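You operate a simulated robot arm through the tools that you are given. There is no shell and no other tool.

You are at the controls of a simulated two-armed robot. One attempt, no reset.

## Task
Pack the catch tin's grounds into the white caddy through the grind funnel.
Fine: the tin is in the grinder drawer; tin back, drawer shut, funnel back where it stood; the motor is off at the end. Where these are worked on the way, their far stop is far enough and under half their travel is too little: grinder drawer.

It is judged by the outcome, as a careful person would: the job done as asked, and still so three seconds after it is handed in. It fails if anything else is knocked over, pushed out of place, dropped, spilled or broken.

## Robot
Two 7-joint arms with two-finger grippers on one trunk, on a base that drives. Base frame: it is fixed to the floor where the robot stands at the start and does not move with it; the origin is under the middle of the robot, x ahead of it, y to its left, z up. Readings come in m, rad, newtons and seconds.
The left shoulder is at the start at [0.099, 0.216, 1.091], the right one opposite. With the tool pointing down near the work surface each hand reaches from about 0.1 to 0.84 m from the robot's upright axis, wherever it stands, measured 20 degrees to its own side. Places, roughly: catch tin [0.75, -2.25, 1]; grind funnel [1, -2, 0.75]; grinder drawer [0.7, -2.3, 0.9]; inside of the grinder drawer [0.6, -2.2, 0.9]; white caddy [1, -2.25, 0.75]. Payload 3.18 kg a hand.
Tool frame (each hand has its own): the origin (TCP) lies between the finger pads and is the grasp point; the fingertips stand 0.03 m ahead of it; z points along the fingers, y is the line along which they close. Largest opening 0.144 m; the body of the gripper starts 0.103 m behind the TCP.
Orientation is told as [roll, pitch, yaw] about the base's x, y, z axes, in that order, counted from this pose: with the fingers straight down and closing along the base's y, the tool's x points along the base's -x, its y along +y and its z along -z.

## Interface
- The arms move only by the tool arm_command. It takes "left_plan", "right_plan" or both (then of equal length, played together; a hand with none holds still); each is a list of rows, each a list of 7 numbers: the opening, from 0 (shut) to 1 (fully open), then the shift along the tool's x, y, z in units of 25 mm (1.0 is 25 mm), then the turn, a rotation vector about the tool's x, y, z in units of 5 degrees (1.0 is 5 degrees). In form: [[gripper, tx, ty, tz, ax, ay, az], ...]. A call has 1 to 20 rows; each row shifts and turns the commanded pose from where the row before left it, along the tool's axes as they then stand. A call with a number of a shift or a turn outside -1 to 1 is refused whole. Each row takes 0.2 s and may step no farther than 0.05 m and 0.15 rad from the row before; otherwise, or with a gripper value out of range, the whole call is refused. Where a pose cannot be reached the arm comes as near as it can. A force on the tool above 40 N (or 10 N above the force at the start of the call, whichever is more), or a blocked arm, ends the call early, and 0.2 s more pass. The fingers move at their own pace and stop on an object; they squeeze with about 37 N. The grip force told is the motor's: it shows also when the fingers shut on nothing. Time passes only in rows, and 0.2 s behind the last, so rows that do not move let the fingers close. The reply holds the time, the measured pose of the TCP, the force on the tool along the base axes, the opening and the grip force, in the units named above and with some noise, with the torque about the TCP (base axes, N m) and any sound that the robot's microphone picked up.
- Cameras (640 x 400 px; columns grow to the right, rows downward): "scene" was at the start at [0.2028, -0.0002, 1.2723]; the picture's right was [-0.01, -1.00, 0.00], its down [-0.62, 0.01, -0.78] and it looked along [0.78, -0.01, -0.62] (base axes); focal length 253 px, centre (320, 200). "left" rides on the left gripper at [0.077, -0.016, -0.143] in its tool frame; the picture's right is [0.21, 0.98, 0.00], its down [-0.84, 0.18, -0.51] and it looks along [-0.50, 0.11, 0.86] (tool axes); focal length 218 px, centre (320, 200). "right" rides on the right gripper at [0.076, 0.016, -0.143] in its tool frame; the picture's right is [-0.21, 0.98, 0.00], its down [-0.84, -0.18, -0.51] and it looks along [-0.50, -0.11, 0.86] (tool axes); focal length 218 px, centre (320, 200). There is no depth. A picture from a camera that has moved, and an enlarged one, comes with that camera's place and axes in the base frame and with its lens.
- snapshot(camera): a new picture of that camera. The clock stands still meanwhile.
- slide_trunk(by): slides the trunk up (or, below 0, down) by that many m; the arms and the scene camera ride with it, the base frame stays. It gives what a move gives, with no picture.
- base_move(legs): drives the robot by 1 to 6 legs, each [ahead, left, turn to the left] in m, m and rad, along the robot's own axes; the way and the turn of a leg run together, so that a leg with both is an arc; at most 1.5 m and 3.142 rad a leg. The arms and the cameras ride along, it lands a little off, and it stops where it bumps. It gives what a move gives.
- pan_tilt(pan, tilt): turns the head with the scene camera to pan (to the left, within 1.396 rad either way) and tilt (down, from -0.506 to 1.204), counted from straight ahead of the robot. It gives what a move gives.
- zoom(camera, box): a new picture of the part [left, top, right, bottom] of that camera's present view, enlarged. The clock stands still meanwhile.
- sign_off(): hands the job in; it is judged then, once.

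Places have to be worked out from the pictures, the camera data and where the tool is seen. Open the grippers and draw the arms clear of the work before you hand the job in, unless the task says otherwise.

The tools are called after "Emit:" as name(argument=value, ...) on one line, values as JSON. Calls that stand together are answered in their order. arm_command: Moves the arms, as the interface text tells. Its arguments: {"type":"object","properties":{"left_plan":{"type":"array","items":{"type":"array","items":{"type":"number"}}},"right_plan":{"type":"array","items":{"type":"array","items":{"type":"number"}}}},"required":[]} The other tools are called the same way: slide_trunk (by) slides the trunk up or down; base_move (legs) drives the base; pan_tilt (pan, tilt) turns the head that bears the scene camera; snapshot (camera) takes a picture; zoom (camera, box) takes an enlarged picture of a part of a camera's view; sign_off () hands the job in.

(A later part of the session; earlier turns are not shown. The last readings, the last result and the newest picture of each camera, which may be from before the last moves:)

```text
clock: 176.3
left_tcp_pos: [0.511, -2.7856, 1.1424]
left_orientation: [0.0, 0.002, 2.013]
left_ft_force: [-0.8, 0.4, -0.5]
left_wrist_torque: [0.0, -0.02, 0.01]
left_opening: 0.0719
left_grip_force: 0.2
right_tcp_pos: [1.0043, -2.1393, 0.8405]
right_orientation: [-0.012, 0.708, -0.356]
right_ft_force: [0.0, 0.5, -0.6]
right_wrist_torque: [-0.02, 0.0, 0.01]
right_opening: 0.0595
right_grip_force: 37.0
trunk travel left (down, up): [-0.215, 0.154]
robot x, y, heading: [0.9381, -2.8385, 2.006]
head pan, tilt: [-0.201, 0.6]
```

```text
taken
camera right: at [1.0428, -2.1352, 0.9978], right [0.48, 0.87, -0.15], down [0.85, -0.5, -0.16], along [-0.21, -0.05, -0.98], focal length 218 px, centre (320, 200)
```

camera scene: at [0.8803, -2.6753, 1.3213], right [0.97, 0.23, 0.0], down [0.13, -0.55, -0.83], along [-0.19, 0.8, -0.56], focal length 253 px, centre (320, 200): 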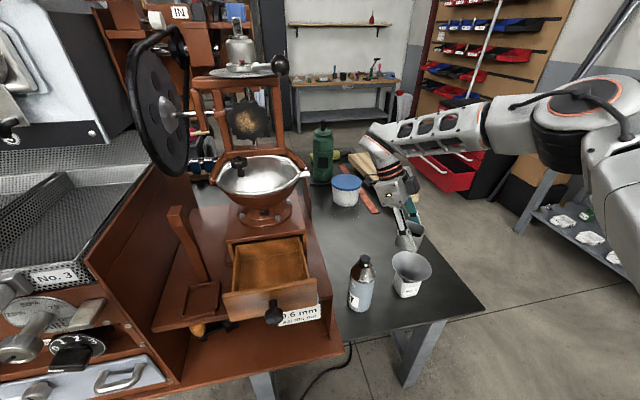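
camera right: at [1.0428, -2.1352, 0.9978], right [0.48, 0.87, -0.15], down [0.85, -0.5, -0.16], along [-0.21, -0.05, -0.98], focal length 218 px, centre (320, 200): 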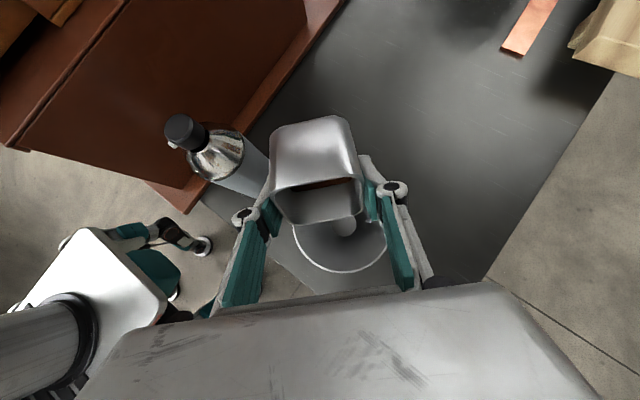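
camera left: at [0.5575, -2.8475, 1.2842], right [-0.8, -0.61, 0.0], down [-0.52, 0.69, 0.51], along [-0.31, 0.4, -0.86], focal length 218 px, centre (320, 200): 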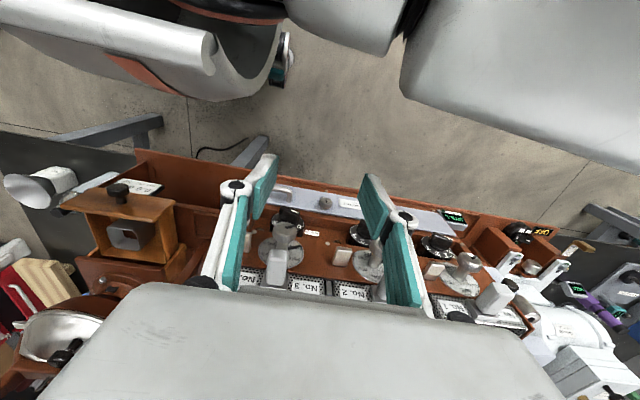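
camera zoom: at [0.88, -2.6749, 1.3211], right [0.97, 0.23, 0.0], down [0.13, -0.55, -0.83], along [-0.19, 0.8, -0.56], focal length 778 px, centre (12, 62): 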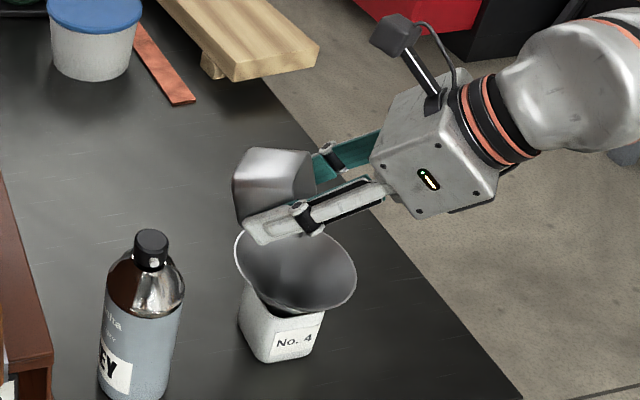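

No flow yet at ~70°. The funnel sits ~7 mm to the tool's +y side, so I shift accordingly and continue tilting slowly to about 100°.

Emit:
arm_command(right_plan=[[0.3, 0, 0.28, 0, 0, 0, 0], [0.3, 0, 0, 0, 0, 0.5, 0], [0.3, 0, 0, 0, 0, 0.5, 0], [0.3, 0, 0, 0, 0, 0.5, 0], [0.3, 0, 0, 0, 0, 0.5, 0], [0.3, 0, 0, 0, 0, 0.5, 0], [0.3, 0, 0, 0, 0, 0.5, 0], [0.3, 0, 0, 0, 0, 0.5, 0], [0.3, 0, 0, 0, 0, 0.5, 0], [0.3, 0, 0, 0, 0, 0.5, 0], [0.3, 0, 0, 0, 0, 0.5, 0], [0.3, 0, 0, 0, 0, 0, 0]])

Emit:
zoom(camera="scene", box=[350, 180, 490, 310])

Emit:
snapshot(camera="right")

```text
clock: 178.9
left_tcp_pos: [0.5119, -2.7858, 1.1409]
left_orientation: [-0.002, 0.003, 2.013]
left_ft_force: [-0.3, -0.5, -0.1]
left_wrist_torque: [-0.01, 0.02, 0.0]
left_opening: 0.0719
left_grip_force: 0.1
right_tcp_pos: [1.0072, -2.1342, 0.8392]
right_orientation: [-0.021, 1.143, -0.366]
right_ft_force: [0.0, -0.2, -1.6]
right_wrist_torque: [-0.02, -0.02, 0.04]
right_opening: 0.0595
right_grip_force: 36.8
trunk travel left (down, up): [-0.215, 0.154]
robot x, y, heading: [0.9362, -2.836, 2.003]
head pan, tilt: [-0.201, 0.6]
```

```text
3.08 times, centred on (420, 245) of scene
camera zoom: at [0.88, -2.6749, 1.3211], right [0.97, 0.23, 0.0], down [0.13, -0.55, -0.83], along [-0.19, 0.8, -0.56], focal length 778 px, centre (12, 62)
```

zoom: 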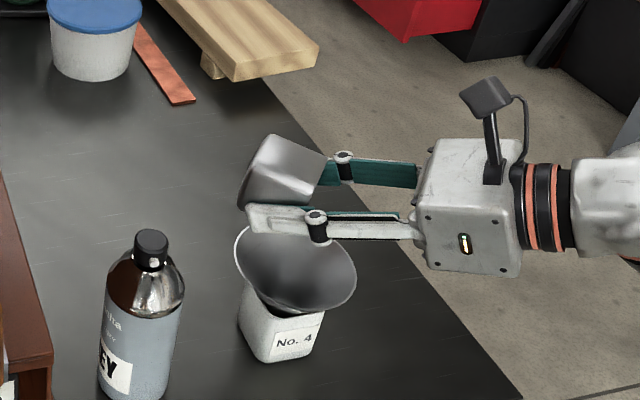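

```text
taken
camera right: at [1.1062, -2.1509, 0.9674], right [0.41, 0.89, -0.2], down [0.7, -0.45, -0.56], along [-0.58, 0.09, -0.81], focal length 218 px, centre (320, 200)
```

right: 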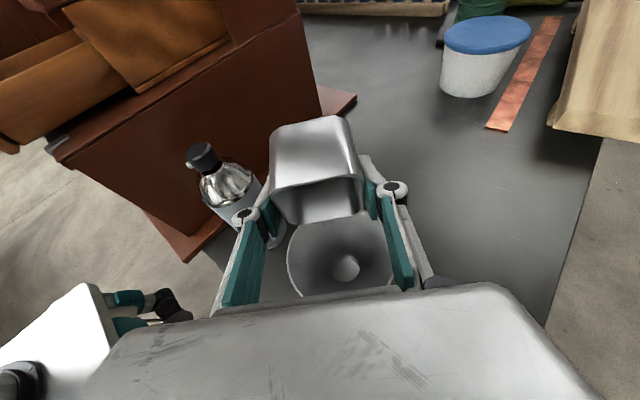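

The tin is tilted ~95°. I zoom the wrist view to see whether grounds remain in the tin.

Emit:
zoom(camera="right", box=[250, 100, 410, 300])

```text
2.00 times, centred on (330, 200) of right
camera zoom: at [1.1062, -2.1509, 0.9674], right [0.41, 0.89, -0.2], down [0.7, -0.45, -0.56], along [-0.58, 0.09, -0.81], focal length 436 px, centre (300, 200)
```

zoom: 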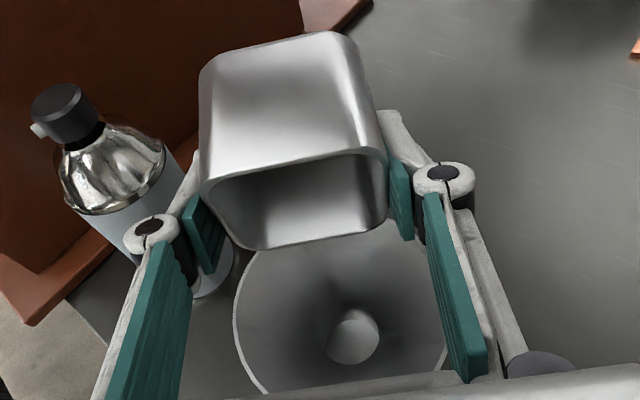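

The lower wall looks clean; to be sure it is fully emptied, I tilt on to ~135°, keeping the lip centred over the funnel.

Emit:
arm_command(right_plan=[[0.3, 0, 0, -0.06, 0, 0.7, 0], [0.3, 0, 0, -0.06, 0, 0.7, 0], [0.3, 0, 0, -0.06, 0, 0.7, 0], [0.3, 0, 0, -0.06, 0, 0.7, 0], [0.3, 0, 0, -0.06, 0, 0.7, 0], [0.3, 0, 0, -0.06, 0, 0.7, 0], [0.3, 0, 0, -0.06, 0, 0.7, 0], [0.3, 0, 0, -0.06, 0, 0.7, 0], [0.3, 0, 0, 0, 0, 0.7, 0], [0.3, 0, 0, 0, 0, 0.7, 0], [0.3, 0, 0, 0, 0, 0.7, 0], [0.3, 0, 0, 0, 0, 0, 0], [0.3, 0, 0, 0, 0, 0, 0], [0.3, 0, 0, 0, 0, 0, 0]])

Emit:
zoom(camera="scene", box=[350, 180, 490, 310])

Emit:
snapshot(camera="right")

```text
clock: 181.9
left_tcp_pos: [0.5114, -2.7852, 1.1425]
left_orientation: [-0.001, 0.001, 2.013]
left_ft_force: [0.3, 0.0, -0.3]
left_wrist_torque: [-0.02, 0.02, 0.0]
left_opening: 0.0721
left_grip_force: 0.2
right_tcp_pos: [1.0168, -2.137, 0.8423]
right_orientation: [-3.103, 1.325, 2.836]
right_ft_force: [0.1, -0.7, -0.1]
right_wrist_torque: [0.02, 0.04, 0.0]
right_opening: 0.0592
right_grip_force: 37.3
trunk travel left (down, up): [-0.215, 0.154]
robot x, y, heading: [0.935, -2.8363, 2.008]
head pan, tilt: [-0.201, 0.6]
```

```text
3.08 times, centred on (420, 245) of scene
camera zoom: at [0.8801, -2.6749, 1.3211], right [0.97, 0.23, 0.0], down [0.13, -0.55, -0.83], along [-0.19, 0.8, -0.56], focal length 778 px, centre (12, 62)
```

zoom: 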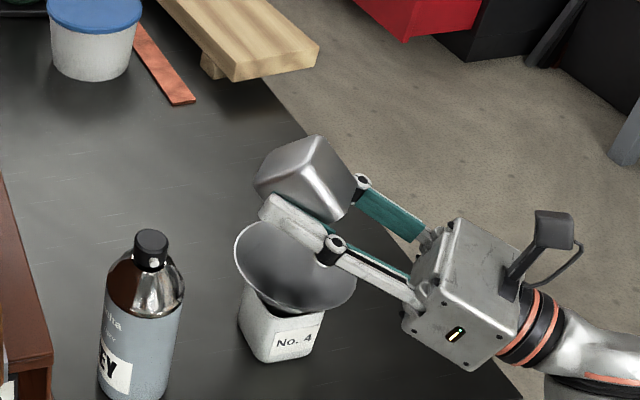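

```text
taken
camera right: at [1.1716, -2.1758, 0.8807], right [0.28, 0.94, -0.21], down [0.21, -0.27, -0.94], along [-0.94, 0.22, -0.27], focal length 218 px, centre (320, 200)
```

right: 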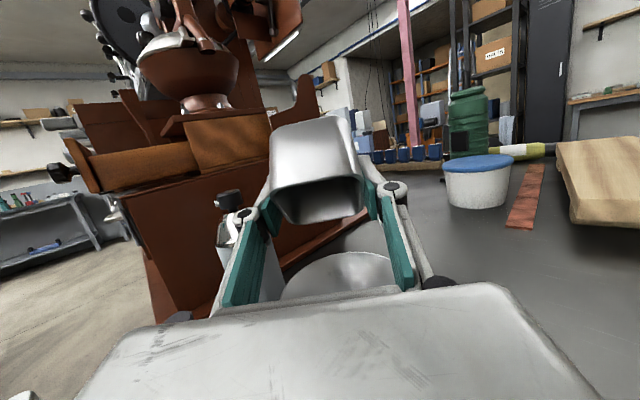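

Tilted ~134°, nothing remains visible. I wait a second with small shakes so every last bit falls, then rotate back upright.

Emit:
arm_command(right_plan=[[0.3, 0.1, 0, 0, 0, 0.4, 0], [0.3, 0.1, 0, 0, 0, 0.4, 0], [0.3, 0.1, 0, 0, 0, 0.4, 0], [0.3, 0, 0, 0, 0, 0, 0], [0.3, 0, 0, 0, 0, -0.5, 0], [0.3, 0, 0, 0, 0, 0.5, 0], [0.3, 0, 0, 0, 0, -0.5, 0], [0.3, 0, 0, 0, 0, 0.5, 0], [0.3, 0, 0, 0, 0, 0, 0], [0.3, 0, 0, 0, 0, 0, 0]])

Emit:
zoom(camera="scene", box=[350, 180, 490, 310])

```text
clock: 184.1
left_tcp_pos: [0.5107, -2.7852, 1.142]
left_orientation: [-0.002, 0.002, 2.012]
left_ft_force: [0.1, 0.1, 0.0]
left_wrist_torque: [-0.02, -0.03, -0.01]
left_opening: 0.0719
left_grip_force: 0.0
right_tcp_pos: [1.0192, -2.1376, 0.8504]
right_orientation: [-3.114, 1.222, 2.823]
right_ft_force: [0.3, 0.6, -0.5]
right_wrist_torque: [0.0, -0.03, -0.02]
right_opening: 0.0594
right_grip_force: 37.1
trunk travel left (down, up): [-0.215, 0.154]
robot x, y, heading: [0.9377, -2.8376, 2.006]
head pan, tilt: [-0.201, 0.6]
```

```text
3.08 times, centred on (420, 245) of scene
camera zoom: at [0.8801, -2.6749, 1.3211], right [0.97, 0.23, 0.0], down [0.13, -0.55, -0.83], along [-0.19, 0.8, -0.57], focal length 778 px, centre (12, 62)
```

zoom: 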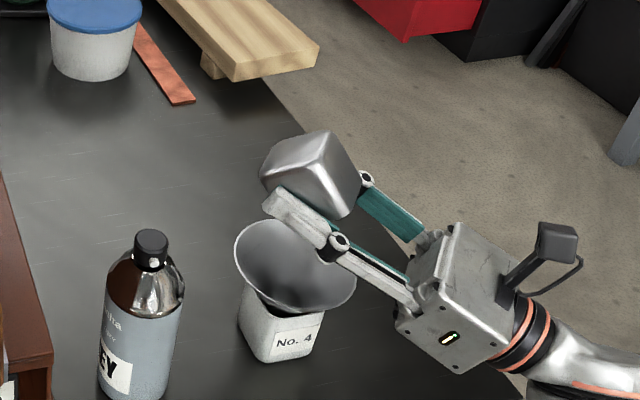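

Emptied. I raise 3 cm and rotate the tin back to upright in two stages.

Emit:
arm_command(right_plan=[[0.3, 0.56, 0, 0.2, 0, -0.5, 0], [0.3, 0.56, 0, 0.2, 0, -0.5, 0], [0.3, 0, 0, 0, 0, -1, 0], [0.3, 0, 0, 0, 0, -1, 0], [0.3, 0, 0, 0, 0, -1, 0], [0.3, 0, 0, 0, 0, -1, 0], [0.3, 0, 0, 0, 0, -1, 0], [0.3, 0, 0, 0, 0, -1, 0], [0.3, 0, 0, 0, 0, -1, 0], [0.3, 0, 0, 0, 0, -1, 0], [0.3, 0, 0, 0, 0, -1, 0], [0.3, 0, 0, 0, 0, -1, 0], [0.3, 0, 0, 0, 0, -1, 0], [0.3, 0, 0, 0, 0, -1, 0], [0.3, 0, 0, 0, 0, -1, 0], [0.3, 0, 0, 0, 0, -1, 0]])

Emit:
arm_command(right_plan=[[0.3, 0, 0, -0.2, 0, -1, 0], [0.3, 0, 0, -0.2, 0, -1, 0], [0.3, 0, 0, -0.2, 0, -1, 0], [0.3, 0, 0, -0.2, 0, -1, 0], [0.3, 0, 0, -0.2, 0, -1, 0], [0.3, 0, 0, -0.2, 0, -1, 0], [0.3, 0, 0, -0.2, 0, -1, 0], [0.3, 0, 0, -0.2, 0, -1, 0], [0.3, 0, 0, 0, 0, -1, 0], [0.3, 0, 0, 0, 0, -1, 0], [0.3, 0, 0, 0, 0, -1, 0], [0.3, 0, 0, 0, 0, -1, 0], [0.3, 0, 0, 0, 0, -1, 0], [0.3, 0, 0, 0, 0, 0, 0]])

Emit:
snapshot(camera="scene")

Emit:
zoom(camera="scene", box=[350, 180, 490, 310])

```text
clock: 187.5
left_tcp_pos: [0.5108, -2.785, 1.1421]
left_orientation: [-0.002, 0.0, 2.011]
left_ft_force: [-0.3, -0.3, -0.1]
left_wrist_torque: [-0.02, 0.0, 0.01]
left_opening: 0.0718
left_grip_force: 0.0
right_tcp_pos: [1.0188, -2.1372, 0.8775]
right_orientation: [-0.014, 0.61, -0.352]
right_ft_force: [0.2, 0.4, -1.1]
right_wrist_torque: [0.04, -0.03, -0.04]
right_opening: 0.0594
right_grip_force: 36.7
trunk travel left (down, up): [-0.215, 0.154]
robot x, y, heading: [0.9397, -2.8386, 2.003]
head pan, tilt: [-0.201, 0.6]
```

```text
clock: 190.5
left_tcp_pos: [0.5119, -2.786, 1.1432]
left_orientation: [0.0, 0.002, 2.011]
left_ft_force: [0.5, 0.5, -0.1]
left_wrist_torque: [-0.03, 0.01, 0.01]
left_opening: 0.0719
left_grip_force: 0.1
right_tcp_pos: [1.0317, -2.1422, 0.917]
right_orientation: [-0.011, -0.522, -0.34]
right_ft_force: [-0.5, -0.2, -0.3]
right_wrist_torque: [0.03, 0.0, -0.01]
right_opening: 0.0592
right_grip_force: 37.6
trunk travel left (down, up): [-0.215, 0.154]
robot x, y, heading: [0.9366, -2.836, 2.007]
head pan, tilt: [-0.201, 0.6]
```

```text
taken
camera scene: at [0.8806, -2.6749, 1.3212], right [0.97, 0.23, 0.0], down [0.13, -0.55, -0.83], along [-0.19, 0.8, -0.56], focal length 253 px, centre (320, 200)
```

scene: 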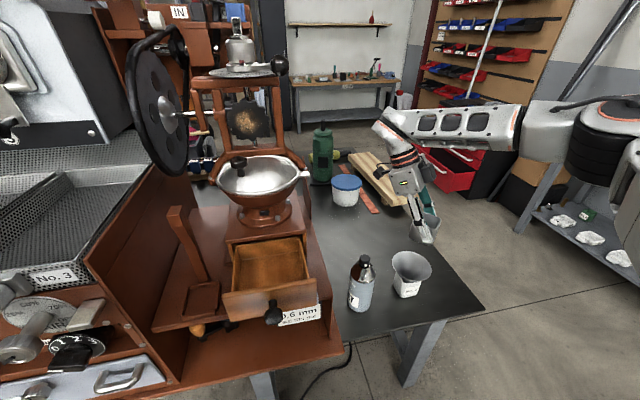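

```text
3.08 times, centred on (420, 245) of scene
camera zoom: at [0.8806, -2.6749, 1.3212], right [0.97, 0.23, 0.0], down [0.13, -0.55, -0.83], along [-0.19, 0.8, -0.56], focal length 778 px, centre (12, 62)
```

zoom: 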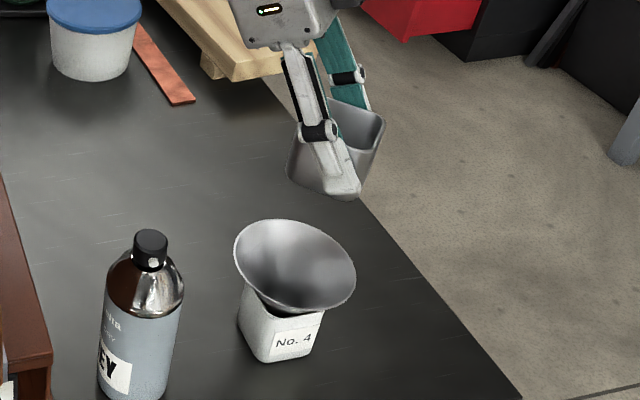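

The tin is empty and nothing was spilled. I retrace the path: raise, move back, and yaw the hand back to nominal.

Emit:
arm_command(right_plan=[[0.3, -0.475, -0.46, -0.303, 0, 0, 0], [0.3, -0.475, -0.46, -0.303, 0, 0, 0], [0.3, -0.475, -0.46, -0.303, 0, 0, 0], [0.3, -0.475, -0.46, -0.303, 0, 0, 0], [0.3, -0.475, -0.46, -0.303, 0, 0, 0], [0.3, -0.475, -0.46, -0.303, 0, 0, 0], [0.3, -0.475, -0.46, -0.303, 0, 0, 0], [0.3, -0.475, -0.46, -0.303, 0, 0, 0], [0.3, 0, 0, 0, -0.5, 0, -0.866], [0.3, 0, 0, 0, -0.5, 0, -0.866], [0.3, 0, 0, 0, -0.5, 0, -0.866], [0.3, 0, 0, 0, -0.5, 0, -0.866], [0.3, 0, 0, 0, -0.5, 0, -0.866], [0.3, 0, 0, 0, -0.5, 0, -0.866], [0.3, 0, 0, 0, -0.5, 0, -0.866], [0.3, 0, 0, 0, -0.5, 0, -0.866], [0.3, 0, 0, 0, -0.5, 0, -0.866]])

Emit:
arm_command(right_plan=[[0.3, 0, 0, 0, -0.5, 0, -0.866], [0.3, 0, 0, 0, -0.5, 0, -0.866], [0.3, 0, 0, 0, -0.5, 0, -0.866], [0.3, 0, 0, 0, -0.5, 0, -0.866], [0.3, 0, 0, 0, -0.5, 0, -0.866], [0.3, 0, 0, 0, -0.5, 0, -0.866], [0.3, 0, 0, 0, -0.5, 0, -0.866], [0.3, 0, 0, 0, -0.5, 0, -0.866], [0.3, 0, 0, 0, -0.5, 0, -0.866], [0.3, 0, 0, 0, -0.5, 0, -0.866], [0.3, 0, 0, 0, -0.5, 0, -0.866], [0.3, 0, 0, 0, -0.5, 0, -0.866], [0.3, 0, 0, 0, -0.5, 0, -0.866], [0.3, 0, 0, 0, -0.5, 0, -0.866], [0.3, 0, 0, 0, -0.5, 0, -0.866], [0.3, 0, 0, 0, -0.5, 0, -0.866], [0.3, 0, 0, 0, -0.5, 0, -0.866], [0.3, 0, 0, 0, -0.5, 0, -0.866], [0.3, 0, 0, 0, 0, 0, 0]])

Emit:
snapshot(camera="scene")

```text
clock: 194.1
left_tcp_pos: [0.5104, -2.7852, 1.1425]
left_orientation: [-0.002, 0.001, 2.012]
left_ft_force: [0.1, 0.7, -0.2]
left_wrist_torque: [0.0, 0.02, -0.01]
left_opening: 0.0718
left_grip_force: 0.1
right_tcp_pos: [1.0487, -2.2443, 1.0185]
right_orientation: [-0.007, -0.516, 0.443]
right_ft_force: [-1.0, -0.1, -0.8]
right_wrist_torque: [-0.01, 0.0, -0.01]
right_opening: 0.0595
right_grip_force: 37.3
trunk travel left (down, up): [-0.215, 0.154]
robot x, y, heading: [0.9395, -2.8401, 2.006]
head pan, tilt: [-0.201, 0.6]
```

```text
clock: 198.1
left_tcp_pos: [0.5099, -2.7844, 1.1412]
left_orientation: [-0.002, 0.002, 2.013]
left_ft_force: [-0.4, 0.5, 0.1]
left_wrist_torque: [-0.01, 0.0, 0.02]
left_opening: 0.0721
left_grip_force: 0.0
right_tcp_pos: [1.0496, -2.2449, 1.0184]
right_orientation: [0.008, -0.52, 2.006]
right_ft_force: [0.0, 0.4, -0.3]
right_wrist_torque: [-0.01, 0.01, -0.01]
right_opening: 0.0596
right_grip_force: 36.9
trunk travel left (down, up): [-0.215, 0.154]
robot x, y, heading: [0.9371, -2.8375, 2.006]
head pan, tilt: [-0.201, 0.6]
```

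```text
taken
camera scene: at [0.8799, -2.675, 1.3211], right [0.97, 0.23, 0.0], down [0.13, -0.55, -0.83], along [-0.19, 0.8, -0.56], focal length 253 px, centre (320, 200)
```

scene: 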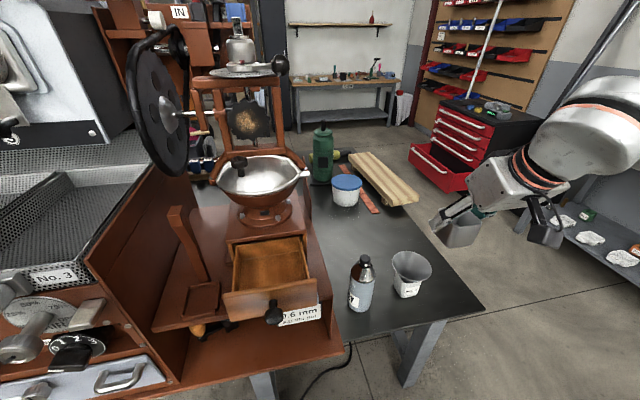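

The hand is back at nominal yaw with the tin level. I carry it left to above the drawer and then forward over its home spot.

Emit:
arm_command(right_plan=[[0.3, 0, 0.5, 0, 0, 0, 0], [0.3, 0, 0.9, 0, 0, 0, 0], [0.3, 0, 0.9, 0, 0, 0, 0], [0.3, 0, 0.9, 0, 0, 0, 0], [0.3, 0, 0.9, 0, 0, 0, 0], [0.3, 0, 0.9, 0, 0, 0, 0], [0.3, 0, 0.9, 0, 0, 0, 0], [0.3, 0, 0.9, 0, 0, 0, 0], [0.3, 0, 0.9, 0, 0, 0, 0], [0.3, 0, 0.9, 0, 0, 0, 0], [0.3, 0, 0.9, 0, 0, 0, 0], [0.3, 0, 0.9, 0, 0, 0, 0], [0.3, 0, 0.9, 0, 0, 0, 0], [0.3, 0, 0.9, 0, 0, 0, 0], [0.3, 0, 0.9, 0, 0, 0, 0], [0.3, -0.5, 0.9, 0.29, 0, 0, 0], [0.3, -0.7, 0.4, 0.41, 0, 0, 0], [0.3, -0.5, 0, 0.28, 0, 0, 0], [0.3, 0, 0, 0, 0, 0, 0]])

Emit:
pan_tilt(pan=0.2, tilt=0.6)

Emit:
snapshot(camera="right")

Emit:
zoom(camera="scene", box=[290, 180, 430, 340])

```text
clock: 202.1
left_tcp_pos: [0.5103, -2.7849, 1.1428]
left_orientation: [-0.002, 0.002, 2.013]
left_ft_force: [-0.9, -0.4, 0.1]
left_wrist_torque: [0.01, -0.02, 0.01]
left_opening: 0.072
left_grip_force: 0.0
right_tcp_pos: [0.703, -2.3508, 1.0209]
right_orientation: [0.008, -0.519, 2.004]
right_ft_force: [0.4, -0.1, -0.6]
right_wrist_torque: [0.06, -0.01, -0.02]
right_opening: 0.0596
right_grip_force: 37.2
trunk travel left (down, up): [-0.215, 0.154]
robot x, y, heading: [0.9343, -2.8392, 2.005]
head pan, tilt: [-0.201, 0.6]
```

```text
clock: 203.0
left_tcp_pos: [0.5102, -2.785, 1.143]
left_orientation: [-0.001, 0.002, 2.012]
left_ft_force: [-0.2, -0.1, -0.6]
left_wrist_torque: [-0.03, 0.02, -0.02]
left_opening: 0.0722
left_grip_force: 0.0
right_tcp_pos: [0.7026, -2.3511, 1.0203]
right_orientation: [0.008, -0.519, 2.005]
right_ft_force: [0.4, 0.3, -0.9]
right_wrist_torque: [0.01, 0.03, 0.0]
right_opening: 0.0594
right_grip_force: 37.2
trunk travel left (down, up): [-0.215, 0.154]
robot x, y, heading: [0.9382, -2.8378, 2.008]
head pan, tilt: [0.201, 0.6]
```

```text
taken
camera right: at [0.7476, -2.4825, 1.1059], right [-0.96, -0.25, 0.11], down [-0.04, 0.51, 0.86], along [-0.27, 0.82, -0.5], focal length 218 px, centre (320, 200)
```

right: 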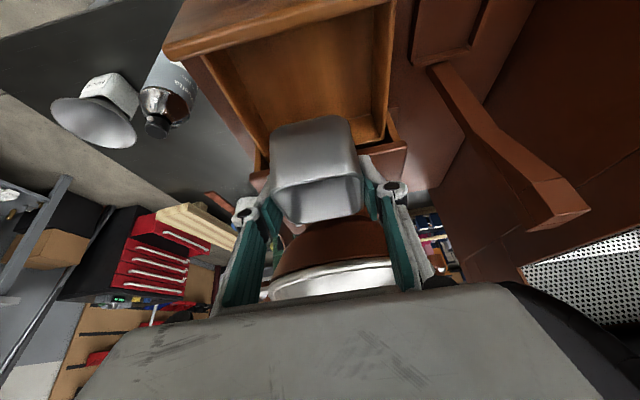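

```text
2.50 times, centred on (360, 260) of scene
camera zoom: at [0.8482, -2.6897, 1.3211], right [0.81, 0.59, 0.0], down [0.34, -0.45, -0.83], along [-0.49, 0.66, -0.56], focal length 632 px, centre (220, 50)
```

zoom: 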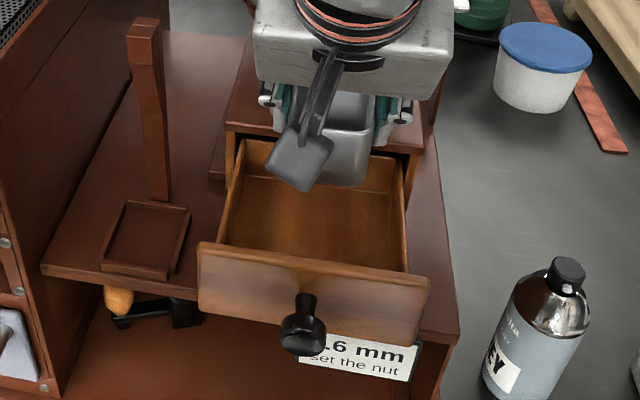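

The tin is clean inside and lined up over its home spot. I lower it straight down into the drawer, slowing at the end.

Emit:
arm_command(right_plan=[[0.3, 0.4, 0.08, 0.69, 0, 0, 0], [0.3, 0.4, 0.08, 0.69, 0, 0, 0], [0.3, 0.4, 0, 0.69, 0, 0, 0], [0.3, 0.3, 0, 0.52, 0, 0, 0], [0.3, 0.2, 0, 0.35, 0, 0, 0], [0.3, 0.14, 0, 0.24, 0, 0, 0], [0.3, 0.06, 0, 0.1, 0, 0, 0], [0.3, 0, 0, 0, 0, 0, 0]])

Emit:
snapshot(camera="right")

Emit:
zoom(camera="scene", box=[290, 180, 430, 340])

```text
clock: 204.8
left_tcp_pos: [0.5107, -2.7854, 1.1425]
left_orientation: [-0.003, 0.001, 2.013]
left_ft_force: [0.5, -0.1, -0.7]
left_wrist_torque: [0.02, 0.0, 0.01]
left_opening: 0.072
left_grip_force: 0.1
right_tcp_pos: [0.6999, -2.3556, 0.9261]
right_orientation: [0.008, -0.519, 2.007]
right_ft_force: [-0.8, 0.1, -0.6]
right_wrist_torque: [0.02, -0.01, -0.01]
right_opening: 0.0593
right_grip_force: 37.0
trunk travel left (down, up): [-0.215, 0.154]
robot x, y, heading: [0.9422, -2.8358, 2.007]
head pan, tilt: [0.201, 0.6]
```

```text
taken
camera right: at [0.7441, -2.4875, 1.0118], right [-0.96, -0.25, 0.11], down [-0.04, 0.51, 0.86], along [-0.27, 0.82, -0.5], focal length 218 px, centre (320, 200)
```

right: 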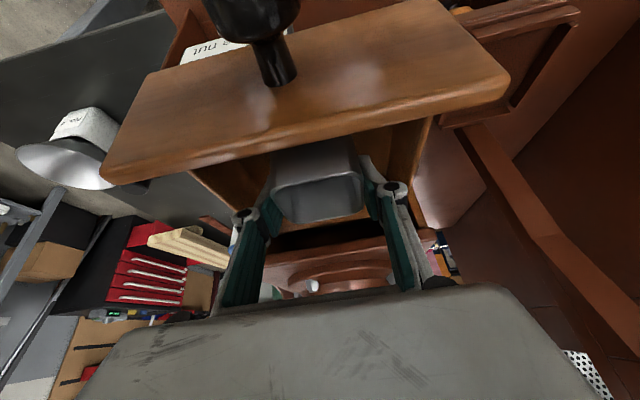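

```text
2.50 times, centred on (360, 260) of scene
camera zoom: at [0.8481, -2.6898, 1.3211], right [0.8, 0.59, 0.0], down [0.34, -0.45, -0.83], along [-0.49, 0.66, -0.56], focal length 632 px, centre (220, 50)
```

zoom: 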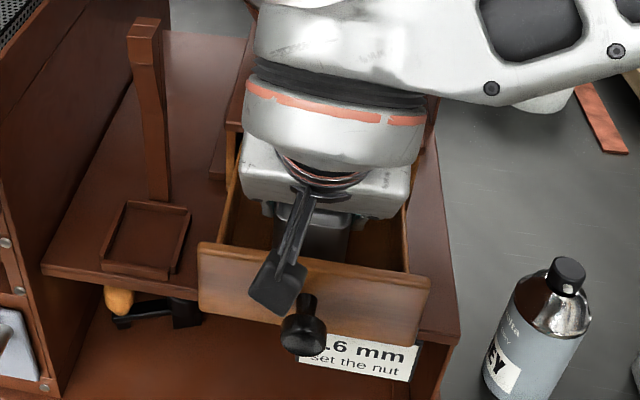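

5 mm to go. I lower the rest gently, with a slight forward correction, checking for contact.

Emit:
arm_command(right_plan=[[0.3, 0, 0, 0.12, 0, 0, 0], [0.3, 0, 0, 0.11, 0, 0, 0], [0.3, 0, 0, 0, 0, 0, 0]])

```text
clock: 205.6
left_tcp_pos: [0.5108, -2.7859, 1.1431]
left_orientation: [-0.003, 0.002, 2.012]
left_ft_force: [0.0, -0.6, -0.3]
left_wrist_torque: [-0.02, 0.01, 0.04]
left_opening: 0.0718
left_grip_force: 0.2
right_tcp_pos: [0.6981, -2.3533, 0.9214]
right_orientation: [0.01, -0.518, 2.006]
right_ft_force: [-1.5, -0.6, 2.2]
right_wrist_torque: [0.04, 0.11, 0.0]
right_opening: 0.0593
right_grip_force: 36.9
trunk travel left (down, up): [-0.215, 0.154]
robot x, y, heading: [0.9376, -2.8354, 2.005]
head pan, tilt: [0.201, 0.6]
```

The tin touches the drawer floor (2 N). I release it and withdraw along the approach line.

Emit:
arm_command(right_plan=[[0.62, 0, 0, 0, 0, 0, 0], [0.62, 0, 0, 0, 0, 0, 0], [0.62, 0, 0, -0.4, 0, 0, 0], [0.62, 0, 0, -0.8, 0, 0, 0], [0.62, 0, 0, -0.8, 0, 0, 0], [0.62, 0, 0, -0.8, 0, 0, 0], [0.62, 0, 0, -0.8, 0, 0, 0], [0.62, 0, 0, -0.8, 0, 0, 0]])

Emit:
snapshot(camera="right")

Emit:
zoom(camera="scene", box=[290, 180, 430, 340])

```text
clock: 207.4
left_tcp_pos: [0.5107, -2.7867, 1.1427]
left_orientation: [-0.002, 0.0, 2.012]
left_ft_force: [-0.4, 0.9, 0.2]
left_wrist_torque: [0.0, 0.0, 0.02]
left_opening: 0.072
left_grip_force: 0.0
right_tcp_pos: [0.7235, -2.404, 1.0168]
right_orientation: [0.009, -0.519, 2.006]
right_ft_force: [0.0, -0.8, -0.6]
right_wrist_torque: [0.0, -0.01, 0.0]
right_opening: 0.0894
right_grip_force: 0.0
trunk travel left (down, up): [-0.215, 0.154]
robot x, y, heading: [0.9346, -2.8392, 2.008]
head pan, tilt: [0.201, 0.6]
```

```text
taken
camera right: at [0.7684, -2.5352, 1.102], right [-0.96, -0.25, 0.11], down [-0.04, 0.51, 0.86], along [-0.27, 0.82, -0.5], focal length 218 px, centre (320, 200)
```

right: 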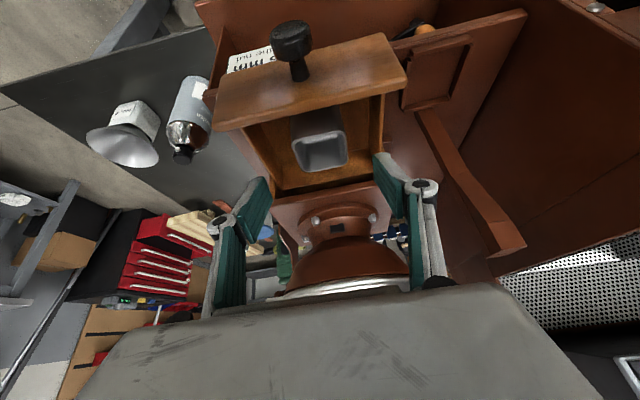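

```text
2.50 times, centred on (360, 260) of scene
camera zoom: at [0.8485, -2.6903, 1.3213], right [0.8, 0.59, 0.0], down [0.34, -0.45, -0.83], along [-0.49, 0.66, -0.56], focal length 632 px, centre (220, 50)
```

zoom: 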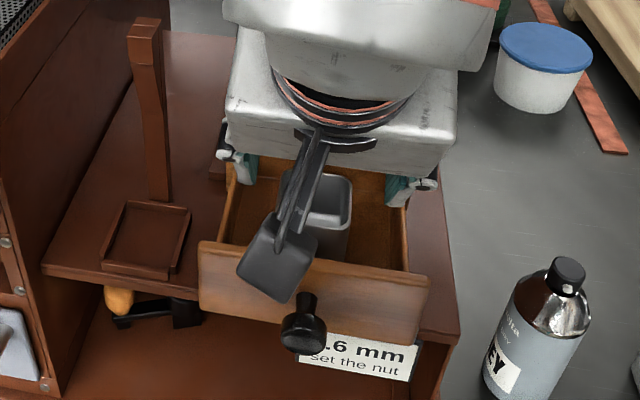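

The tin stands upright in the drawer. To shut the drawer I'll grip the knob again; first I back the base 0.12 m for room (hand stays above the front panel).

Emit:
arm_command(right_plan=[[0.5, 0, 0, -0.5, 0, 0, 0], [0.5, 0, 0, 0, 0, 0, 0]])

Emit:
base_move(legs=[[-0.12, 0, 0]])

Emit:
snapshot(camera="right")

```text
clock: 208.0
left_tcp_pos: [0.5103, -2.7855, 1.1413]
left_orientation: [0.0, 0.002, 2.011]
left_ft_force: [-0.6, 0.2, 0.5]
left_wrist_torque: [0.04, -0.02, 0.01]
left_opening: 0.0721
left_grip_force: 0.0
right_tcp_pos: [0.7243, -2.4073, 1.0262]
right_orientation: [0.01, -0.519, 2.006]
right_ft_force: [-0.1, -0.7, 0.2]
right_wrist_torque: [-0.04, -0.01, 0.0]
right_opening: 0.0721
right_grip_force: 0.0
trunk travel left (down, up): [-0.215, 0.154]
robot x, y, heading: [0.9381, -2.8402, 2.004]
head pan, tilt: [0.201, 0.6]
```

```text
clock: 209.2
left_tcp_pos: [0.56, -2.8914, 1.1425]
left_orientation: [-0.001, 0.003, 2.014]
left_ft_force: [0.7, -0.5, 0.5]
left_wrist_torque: [0.04, 0.03, 0.01]
left_opening: 0.0723
left_grip_force: 0.1
right_tcp_pos: [0.7743, -2.5158, 1.028]
right_orientation: [0.009, -0.518, 2.006]
right_ft_force: [-0.2, -0.1, -1.0]
right_wrist_torque: [0.05, -0.02, -0.01]
right_opening: 0.0719
right_grip_force: 0.0
trunk travel left (down, up): [-0.215, 0.154]
robot x, y, heading: [0.9862, -2.9428, 2.004]
head pan, tilt: [0.201, 0.6]
```

```text
taken
camera right: at [0.8192, -2.6474, 1.1121], right [-0.96, -0.25, 0.11], down [-0.04, 0.51, 0.86], along [-0.27, 0.82, -0.5], focal length 218 px, centre (320, 200)
```

right: 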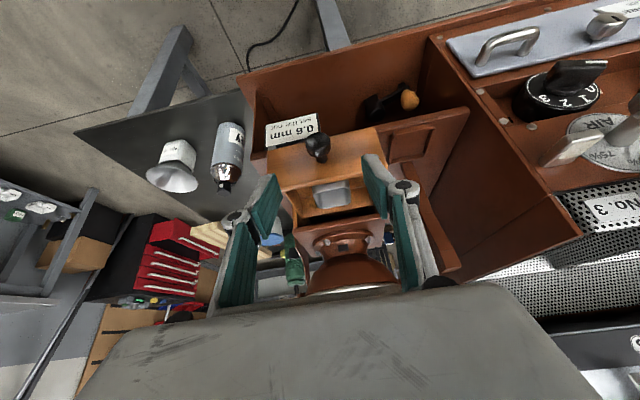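

The knob lies straight along the tool axis, ~0.118 m ahead. I advance and grip it.

Emit:
arm_command(right_plan=[[0.5, 0, -0.04, 0.95, 0, 0, 0], [0.5, 0, -0.04, 0.95, 0, 0, 0], [0.5, 0, -0.04, 0.95, 0, 0, 0], [0.5, 0, 0, 0.95, 0, 0, 0], [0.5, 0, 0, 0.8, 0, 0, 0], [0.5, 0, 0, 0, 0, 0, 0]])

Emit:
snapshot(camera="right")

```text
clock: 210.6
left_tcp_pos: [0.5595, -2.8911, 1.1434]
left_orientation: [0.0, 0.003, 2.012]
left_ft_force: [-0.6, 0.1, -0.8]
left_wrist_torque: [0.0, 0.03, -0.03]
left_opening: 0.072
left_grip_force: 0.1
right_tcp_pos: [0.7519, -2.4623, 0.924]
right_orientation: [0.009, -0.518, 2.007]
right_ft_force: [-0.1, 0.9, 0.0]
right_wrist_torque: [-0.02, 0.03, -0.02]
right_opening: 0.0721
right_grip_force: 0.1
trunk travel left (down, up): [-0.215, 0.154]
robot x, y, heading: [0.9867, -2.9435, 2.008]
head pan, tilt: [0.201, 0.6]
```

```text
taken
camera right: at [0.796, -2.5936, 1.0097], right [-0.96, -0.25, 0.11], down [-0.04, 0.51, 0.86], along [-0.27, 0.82, -0.5], focal length 218 px, centre (320, 200)
```

right: 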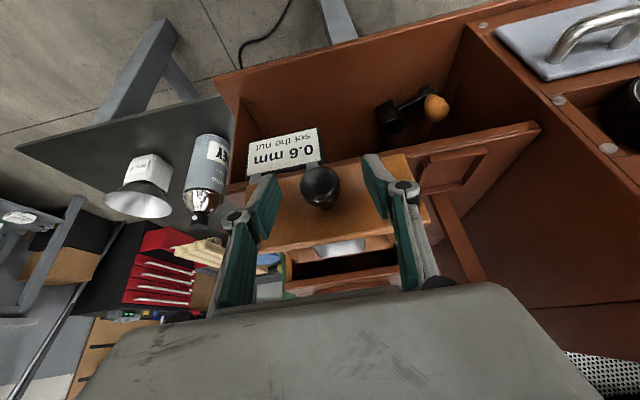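

The knob is between the pads. I close on it and start pushing the drawer in, 5 cm first.

Emit:
arm_command(right_plan=[[0, 0, 0, 0, 0, 0, 0], [0, 0, 0, 0, 0, 0, 0], [0, 0, 0, 0, 0, 0, 0], [0, -0.35, 0, 0.2, 0, 0, 0], [0, -0.52, 0, 0.3, 0, 0, 0], [0, -0.52, 0, 0.3, 0, 0, 0], [0, -0.35, 0, 0.2, 0, 0, 0], [0, 0, 0, 0, 0, 0, 0]])

Emit:
snapshot(camera="right")

```text
clock: 212.4
left_tcp_pos: [0.5601, -2.8907, 1.1417]
left_orientation: [-0.002, 0.003, 2.013]
left_ft_force: [0.0, 0.5, 0.5]
left_wrist_torque: [0.0, 0.02, -0.03]
left_opening: 0.0723
left_grip_force: 0.1
right_tcp_pos: [0.7296, -2.418, 0.9251]
right_orientation: [0.008, -0.515, 2.008]
right_ft_force: [-4.6, -3.0, -9.6]
right_wrist_torque: [-0.4, -0.03, 0.03]
right_opening: 0.0304
right_grip_force: 45.1
trunk travel left (down, up): [-0.215, 0.154]
robot x, y, heading: [0.9867, -2.9392, 2.007]
head pan, tilt: [0.201, 0.6]
```

```text
taken
camera right: at [0.775, -2.5497, 1.0099], right [-0.96, -0.25, 0.11], down [-0.04, 0.52, 0.86], along [-0.27, 0.82, -0.5], focal length 218 px, centre (320, 200)
```

right: 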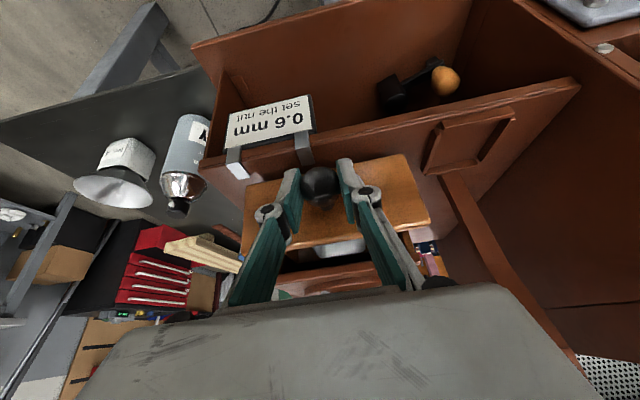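

It slides in fine. I push another ~7 cm, slightly lower to relieve the vertical load.

Emit:
arm_command(right_plan=[[0, -0.5, 0.01, 0.34, 0, 0, 0], [0, -0.52, 0.01, 0.31, 0, 0, 0], [0, -0.52, 0, 0.31, 0, 0, 0], [0, -0.52, 0, 0.31, 0, 0, 0], [0, -0.35, 0, 0.21, 0, 0, 0], [0, 0, 0, 0, 0, 0, 0]])

Emit:
snapshot(camera="right")

```text
clock: 213.8
left_tcp_pos: [0.5609, -2.8926, 1.1425]
left_orientation: [-0.001, 0.001, 2.014]
left_ft_force: [-1.1, -0.2, -0.6]
left_wrist_torque: [-0.01, -0.01, 0.01]
left_opening: 0.0722
left_grip_force: 0.0
right_tcp_pos: [0.6982, -2.353, 0.9243]
right_orientation: [0.01, -0.519, 2.005]
right_ft_force: [-1.5, 0.4, 1.3]
right_wrist_torque: [-0.29, -0.06, 0.01]
right_opening: 0.0305
right_grip_force: 45.0
trunk travel left (down, up): [-0.215, 0.154]
robot x, y, heading: [0.9866, -2.9426, 2.002]
head pan, tilt: [0.201, 0.6]
```

```text
taken
camera right: at [0.7437, -2.4845, 1.0094], right [-0.96, -0.25, 0.11], down [-0.03, 0.51, 0.86], along [-0.27, 0.82, -0.5], focal length 218 px, centre (320, 200)
```

right: 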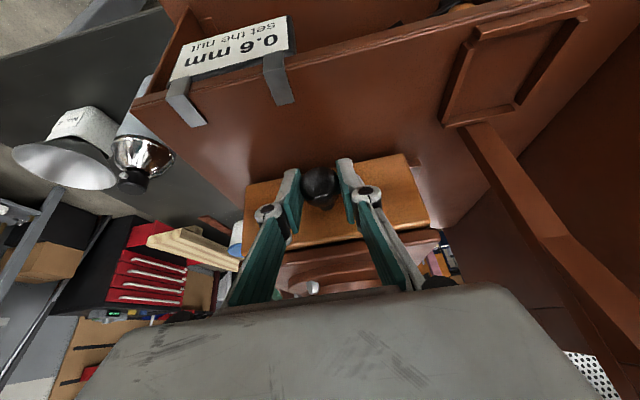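

Almost shut. I push in small steps until it meets its stop.

Emit:
arm_command(right_plan=[[0, -0.14, 0, 0.08, 0, 0, 0], [0, -0.14, 0, 0.08, 0, 0, 0], [0, -0.14, 0, 0.08, 0, 0, 0], [0, 0, 0, 0, 0, 0, 0]])

Emit:
snapshot(camera="right")

```text
clock: 214.8
left_tcp_pos: [0.5617, -2.8945, 1.1424]
left_orientation: [-0.003, 0.001, 2.011]
left_ft_force: [-0.9, -0.4, 0.5]
left_wrist_torque: [0.0, 0.0, 0.0]
left_opening: 0.0721
left_grip_force: 0.1
right_tcp_pos: [0.6959, -2.3471, 0.9236]
right_orientation: [0.011, -0.516, 2.007]
right_ft_force: [16.8, -30.5, 4.4]
right_wrist_torque: [-0.32, -0.16, -0.06]
right_opening: 0.0306
right_grip_force: 44.9
trunk travel left (down, up): [-0.215, 0.154]
robot x, y, heading: [0.987, -2.9427, 2.009]
head pan, tilt: [0.201, 0.6]
```

```text
taken
camera right: at [0.7408, -2.478, 1.0094], right [-0.96, -0.25, 0.11], down [-0.04, 0.52, 0.86], along [-0.27, 0.82, -0.51], focal length 218 px, centre (320, 200)
```

right: 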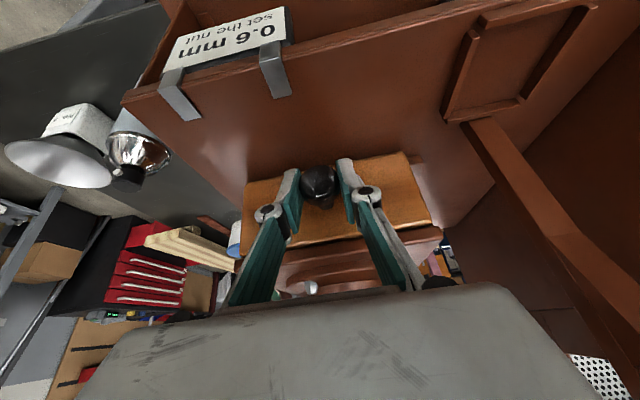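

Firm stop (35 N): the drawer is shut. I open the fingers and withdraw along the tool axis.

Emit:
arm_command(right_plan=[[0, 0.04, 0, -0.02, 0, 0, 0], [0.5, 0, 0, 0, 0, 0, 0], [0.5, 0, 0, 0, 0, 0, 0], [0.5, 0, 0, -0.4, 0, 0, 0], [0.5, 0, 0, -0.9, 0, 0, 0], [0.5, 0, 0, -0.9, 0, 0, 0], [0.5, 0, 0, -0.9, 0, 0, 0], [0.5, 0, 0, -0.9, 0, 0, 0]])

Emit:
snapshot(camera="right")

Emit:
snapshot(camera="scene")

```text
clock: 216.6
left_tcp_pos: [0.5602, -2.8915, 1.1427]
left_orientation: [-0.001, 0.001, 2.012]
left_ft_force: [-0.7, 0.4, -0.1]
left_wrist_torque: [0.06, 0.02, -0.02]
left_opening: 0.0721
left_grip_force: 0.1
right_tcp_pos: [0.7183, -2.388, 1.0098]
right_orientation: [0.01, -0.518, 2.005]
right_ft_force: [0.0, 0.1, -0.2]
right_wrist_torque: [-0.01, 0.02, 0.03]
right_opening: 0.0718
right_grip_force: 0.0
trunk travel left (down, up): [-0.215, 0.154]
robot x, y, heading: [0.9868, -2.9463, 2.004]
head pan, tilt: [0.201, 0.6]
```

```text
taken
camera right: at [0.7637, -2.5198, 1.0956], right [-0.96, -0.25, 0.11], down [-0.03, 0.51, 0.86], along [-0.27, 0.82, -0.5], focal length 218 px, centre (320, 200)
```

right: 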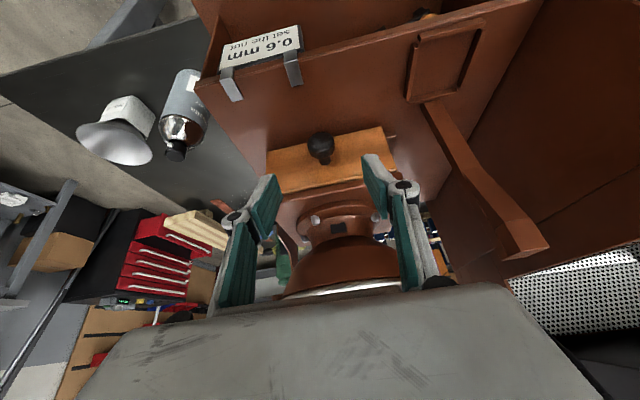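

```text
taken
camera scene: at [0.898, -2.7968, 1.3213], right [0.8, 0.59, 0.0], down [0.34, -0.45, -0.83], along [-0.49, 0.66, -0.56], focal length 253 px, centre (320, 200)
```

scene: 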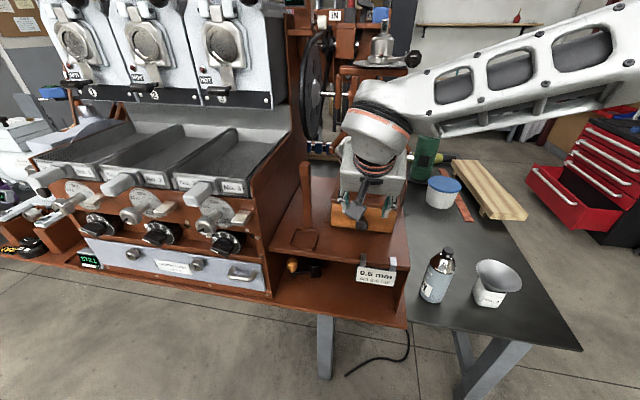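

The drawer is fully shut with the tin inside. Now I bring the right hand away to the right, untilt it, and reposition the base for the funnel (like the first time).

Emit:
arm_command(right_plan=[[0.8, 0, 0, -1, 0, 0, 0], [0.9, 0, -0.5, -0.5, 0, 0, 0], [0.9, 0, -1, 0, 0, 0, 0], [0.9, 0, -1, 0, 0, 0, 0], [0.9, 0, -1, 0, 0, 0, 0], [0.9, 0, -1, 0, 0, 0, 0], [0.9, 0, -1, 0, 0, 0, 0], [0.9, 0, -1, 0, 0, 0, 0], [0.9, 0, -1, 0, 0, 0, 0], [0.9, 0, -1, 0, 0, 0, 0], [0.9, 0, -1, 0, 0, 1, 0], [0.9, 0, -1, 0, 0, 1, 0], [0.9, 0, -1, 0, 0, 1, 0], [0.9, 0, -1, 0, 0, 1, 0], [0.9, 0, -1, 0, 0, 1, 0], [0.9, 0, 0, 0, 0, 0.94, 0], [0.9, 0, 0, 0, 0, 0, 0]])

Emit:
slide_trunk(by=-0.04)

Emit:
snapshot(camera="scene")

```text
clock: 220.2
left_tcp_pos: [0.5607, -2.8921, 1.1428]
left_orientation: [-0.001, 0.002, 2.013]
left_ft_force: [0.1, 1.4, 0.1]
left_wrist_torque: [-0.02, 0.0, -0.02]
left_opening: 0.0719
left_grip_force: 0.0
right_tcp_pos: [1.0331, -2.2626, 1.0397]
right_orientation: [0.008, -0.081, 2.008]
right_ft_force: [-1.0, 0.2, -0.4]
right_wrist_torque: [-0.01, 0.0, 0.02]
right_opening: 0.1295
right_grip_force: 0.0
right hand out of reach, approached as far as the arm can: row 16
trunk travel left (down, up): [-0.215, 0.154]
robot x, y, heading: [0.9892, -2.9443, 2.003]
head pan, tilt: [0.201, 0.6]
```

```text
clock: 221.1
left_tcp_pos: [0.5612, -2.8926, 1.1026]
left_orientation: [-0.001, -0.001, 2.012]
left_ft_force: [0.3, -0.9, 0.2]
left_wrist_torque: [0.08, 0.04, -0.02]
left_opening: 0.072
left_grip_force: 0.0
right_tcp_pos: [1.0309, -2.2621, 1.0026]
right_orientation: [0.011, -0.086, 2.01]
right_ft_force: [0.5, -0.8, -0.2]
right_wrist_torque: [0.03, 0.03, 0.01]
right_opening: 0.1296
right_grip_force: 0.1
trunk travel left (down, up): [-0.175, 0.194]
robot x, y, heading: [0.9898, -2.9423, 2.003]
head pan, tilt: [0.201, 0.6]
```

```text
taken
camera scene: at [0.8838, -2.7665, 1.2789], right [0.8, 0.59, 0.0], down [0.34, -0.45, -0.83], along [-0.49, 0.66, -0.56], focal length 253 px, centre (320, 200)
```

scene: 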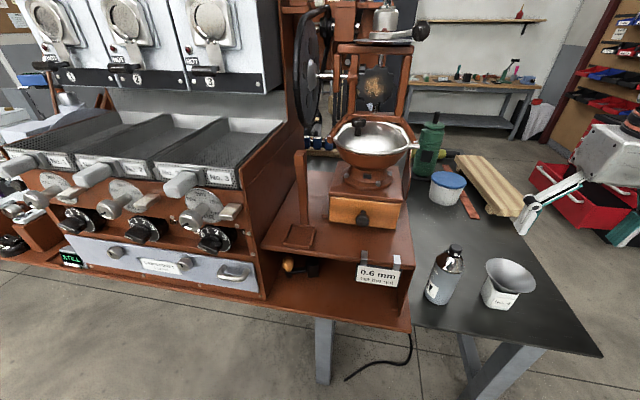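

The drawer is shut and everything else is in place. I drive the base forward-right to the earlier funnel-handling stance.

Emit:
base_move(legs=[[0.21, -0.156, 0]])

Emit:
pan_tilt(pan=-0.1, tilt=0.8)

Emit:
snapshot(camera="scene")

Emit:
snapshot(camera="right")

```text
clock: 223.0
left_tcp_pos: [0.6072, -2.6392, 1.1025]
left_orientation: [-0.001, 0.001, 2.015]
left_ft_force: [-0.6, -0.3, 0.2]
left_wrist_torque: [-0.04, 0.03, 0.0]
left_opening: 0.0719
left_grip_force: 0.0
right_tcp_pos: [1.0736, -2.008, 1.0004]
right_orientation: [0.009, -0.081, 2.015]
right_ft_force: [-0.2, 0.5, 0.2]
right_wrist_torque: [-0.04, -0.01, -0.01]
right_opening: 0.1296
right_grip_force: 0.1
trunk travel left (down, up): [-0.175, 0.194]
robot x, y, heading: [1.0322, -2.6904, 2.011]
head pan, tilt: [0.201, 0.6]
```

```text
clock: 223.8
left_tcp_pos: [0.6058, -2.6402, 1.1021]
left_orientation: [-0.002, 0.002, 2.017]
left_ft_force: [-0.6, 0.6, -0.5]
left_wrist_torque: [-0.01, 0.03, 0.02]
left_opening: 0.0719
left_grip_force: 0.0
right_tcp_pos: [1.0739, -2.0089, 0.9998]
right_orientation: [0.008, -0.083, 2.015]
right_ft_force: [0.1, -0.4, 0.0]
right_wrist_torque: [-0.04, -0.01, 0.0]
right_opening: 0.1297
right_grip_force: 0.1
trunk travel left (down, up): [-0.175, 0.194]
robot x, y, heading: [1.0287, -2.6953, 2.011]
head pan, tilt: [-0.099, 0.799]
```

```text
taken
camera scene: at [0.9545, -2.5076, 1.2616], right [0.94, 0.33, 0.0], down [0.24, -0.68, -0.7], along [-0.23, 0.66, -0.72], focal length 253 px, centre (320, 200)
```

scene: 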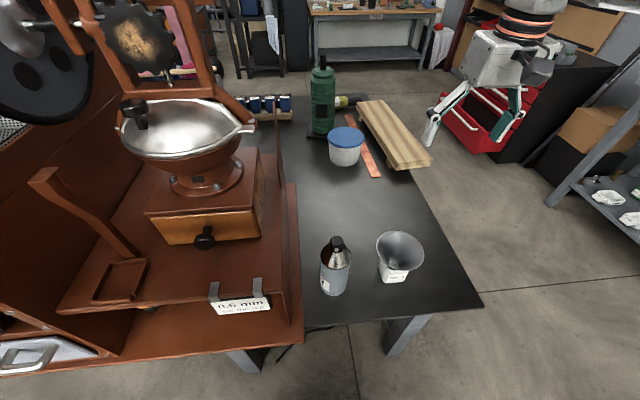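

```text
taken
camera right: at [1.0986, -2.0947, 1.1359], right [-0.97, -0.23, 0.03], down [-0.18, 0.8, 0.57], along [-0.15, 0.55, -0.82], focal length 218 px, centre (320, 200)
```

right: 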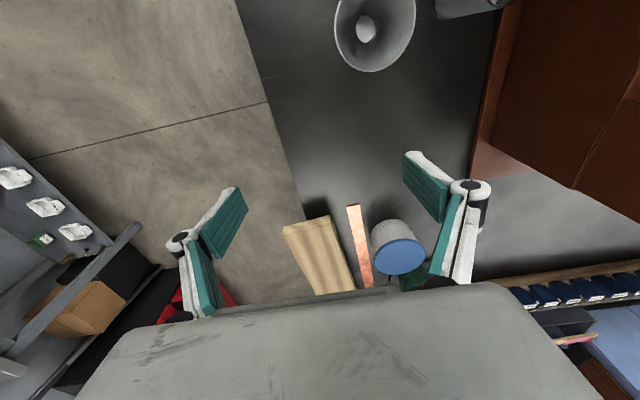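

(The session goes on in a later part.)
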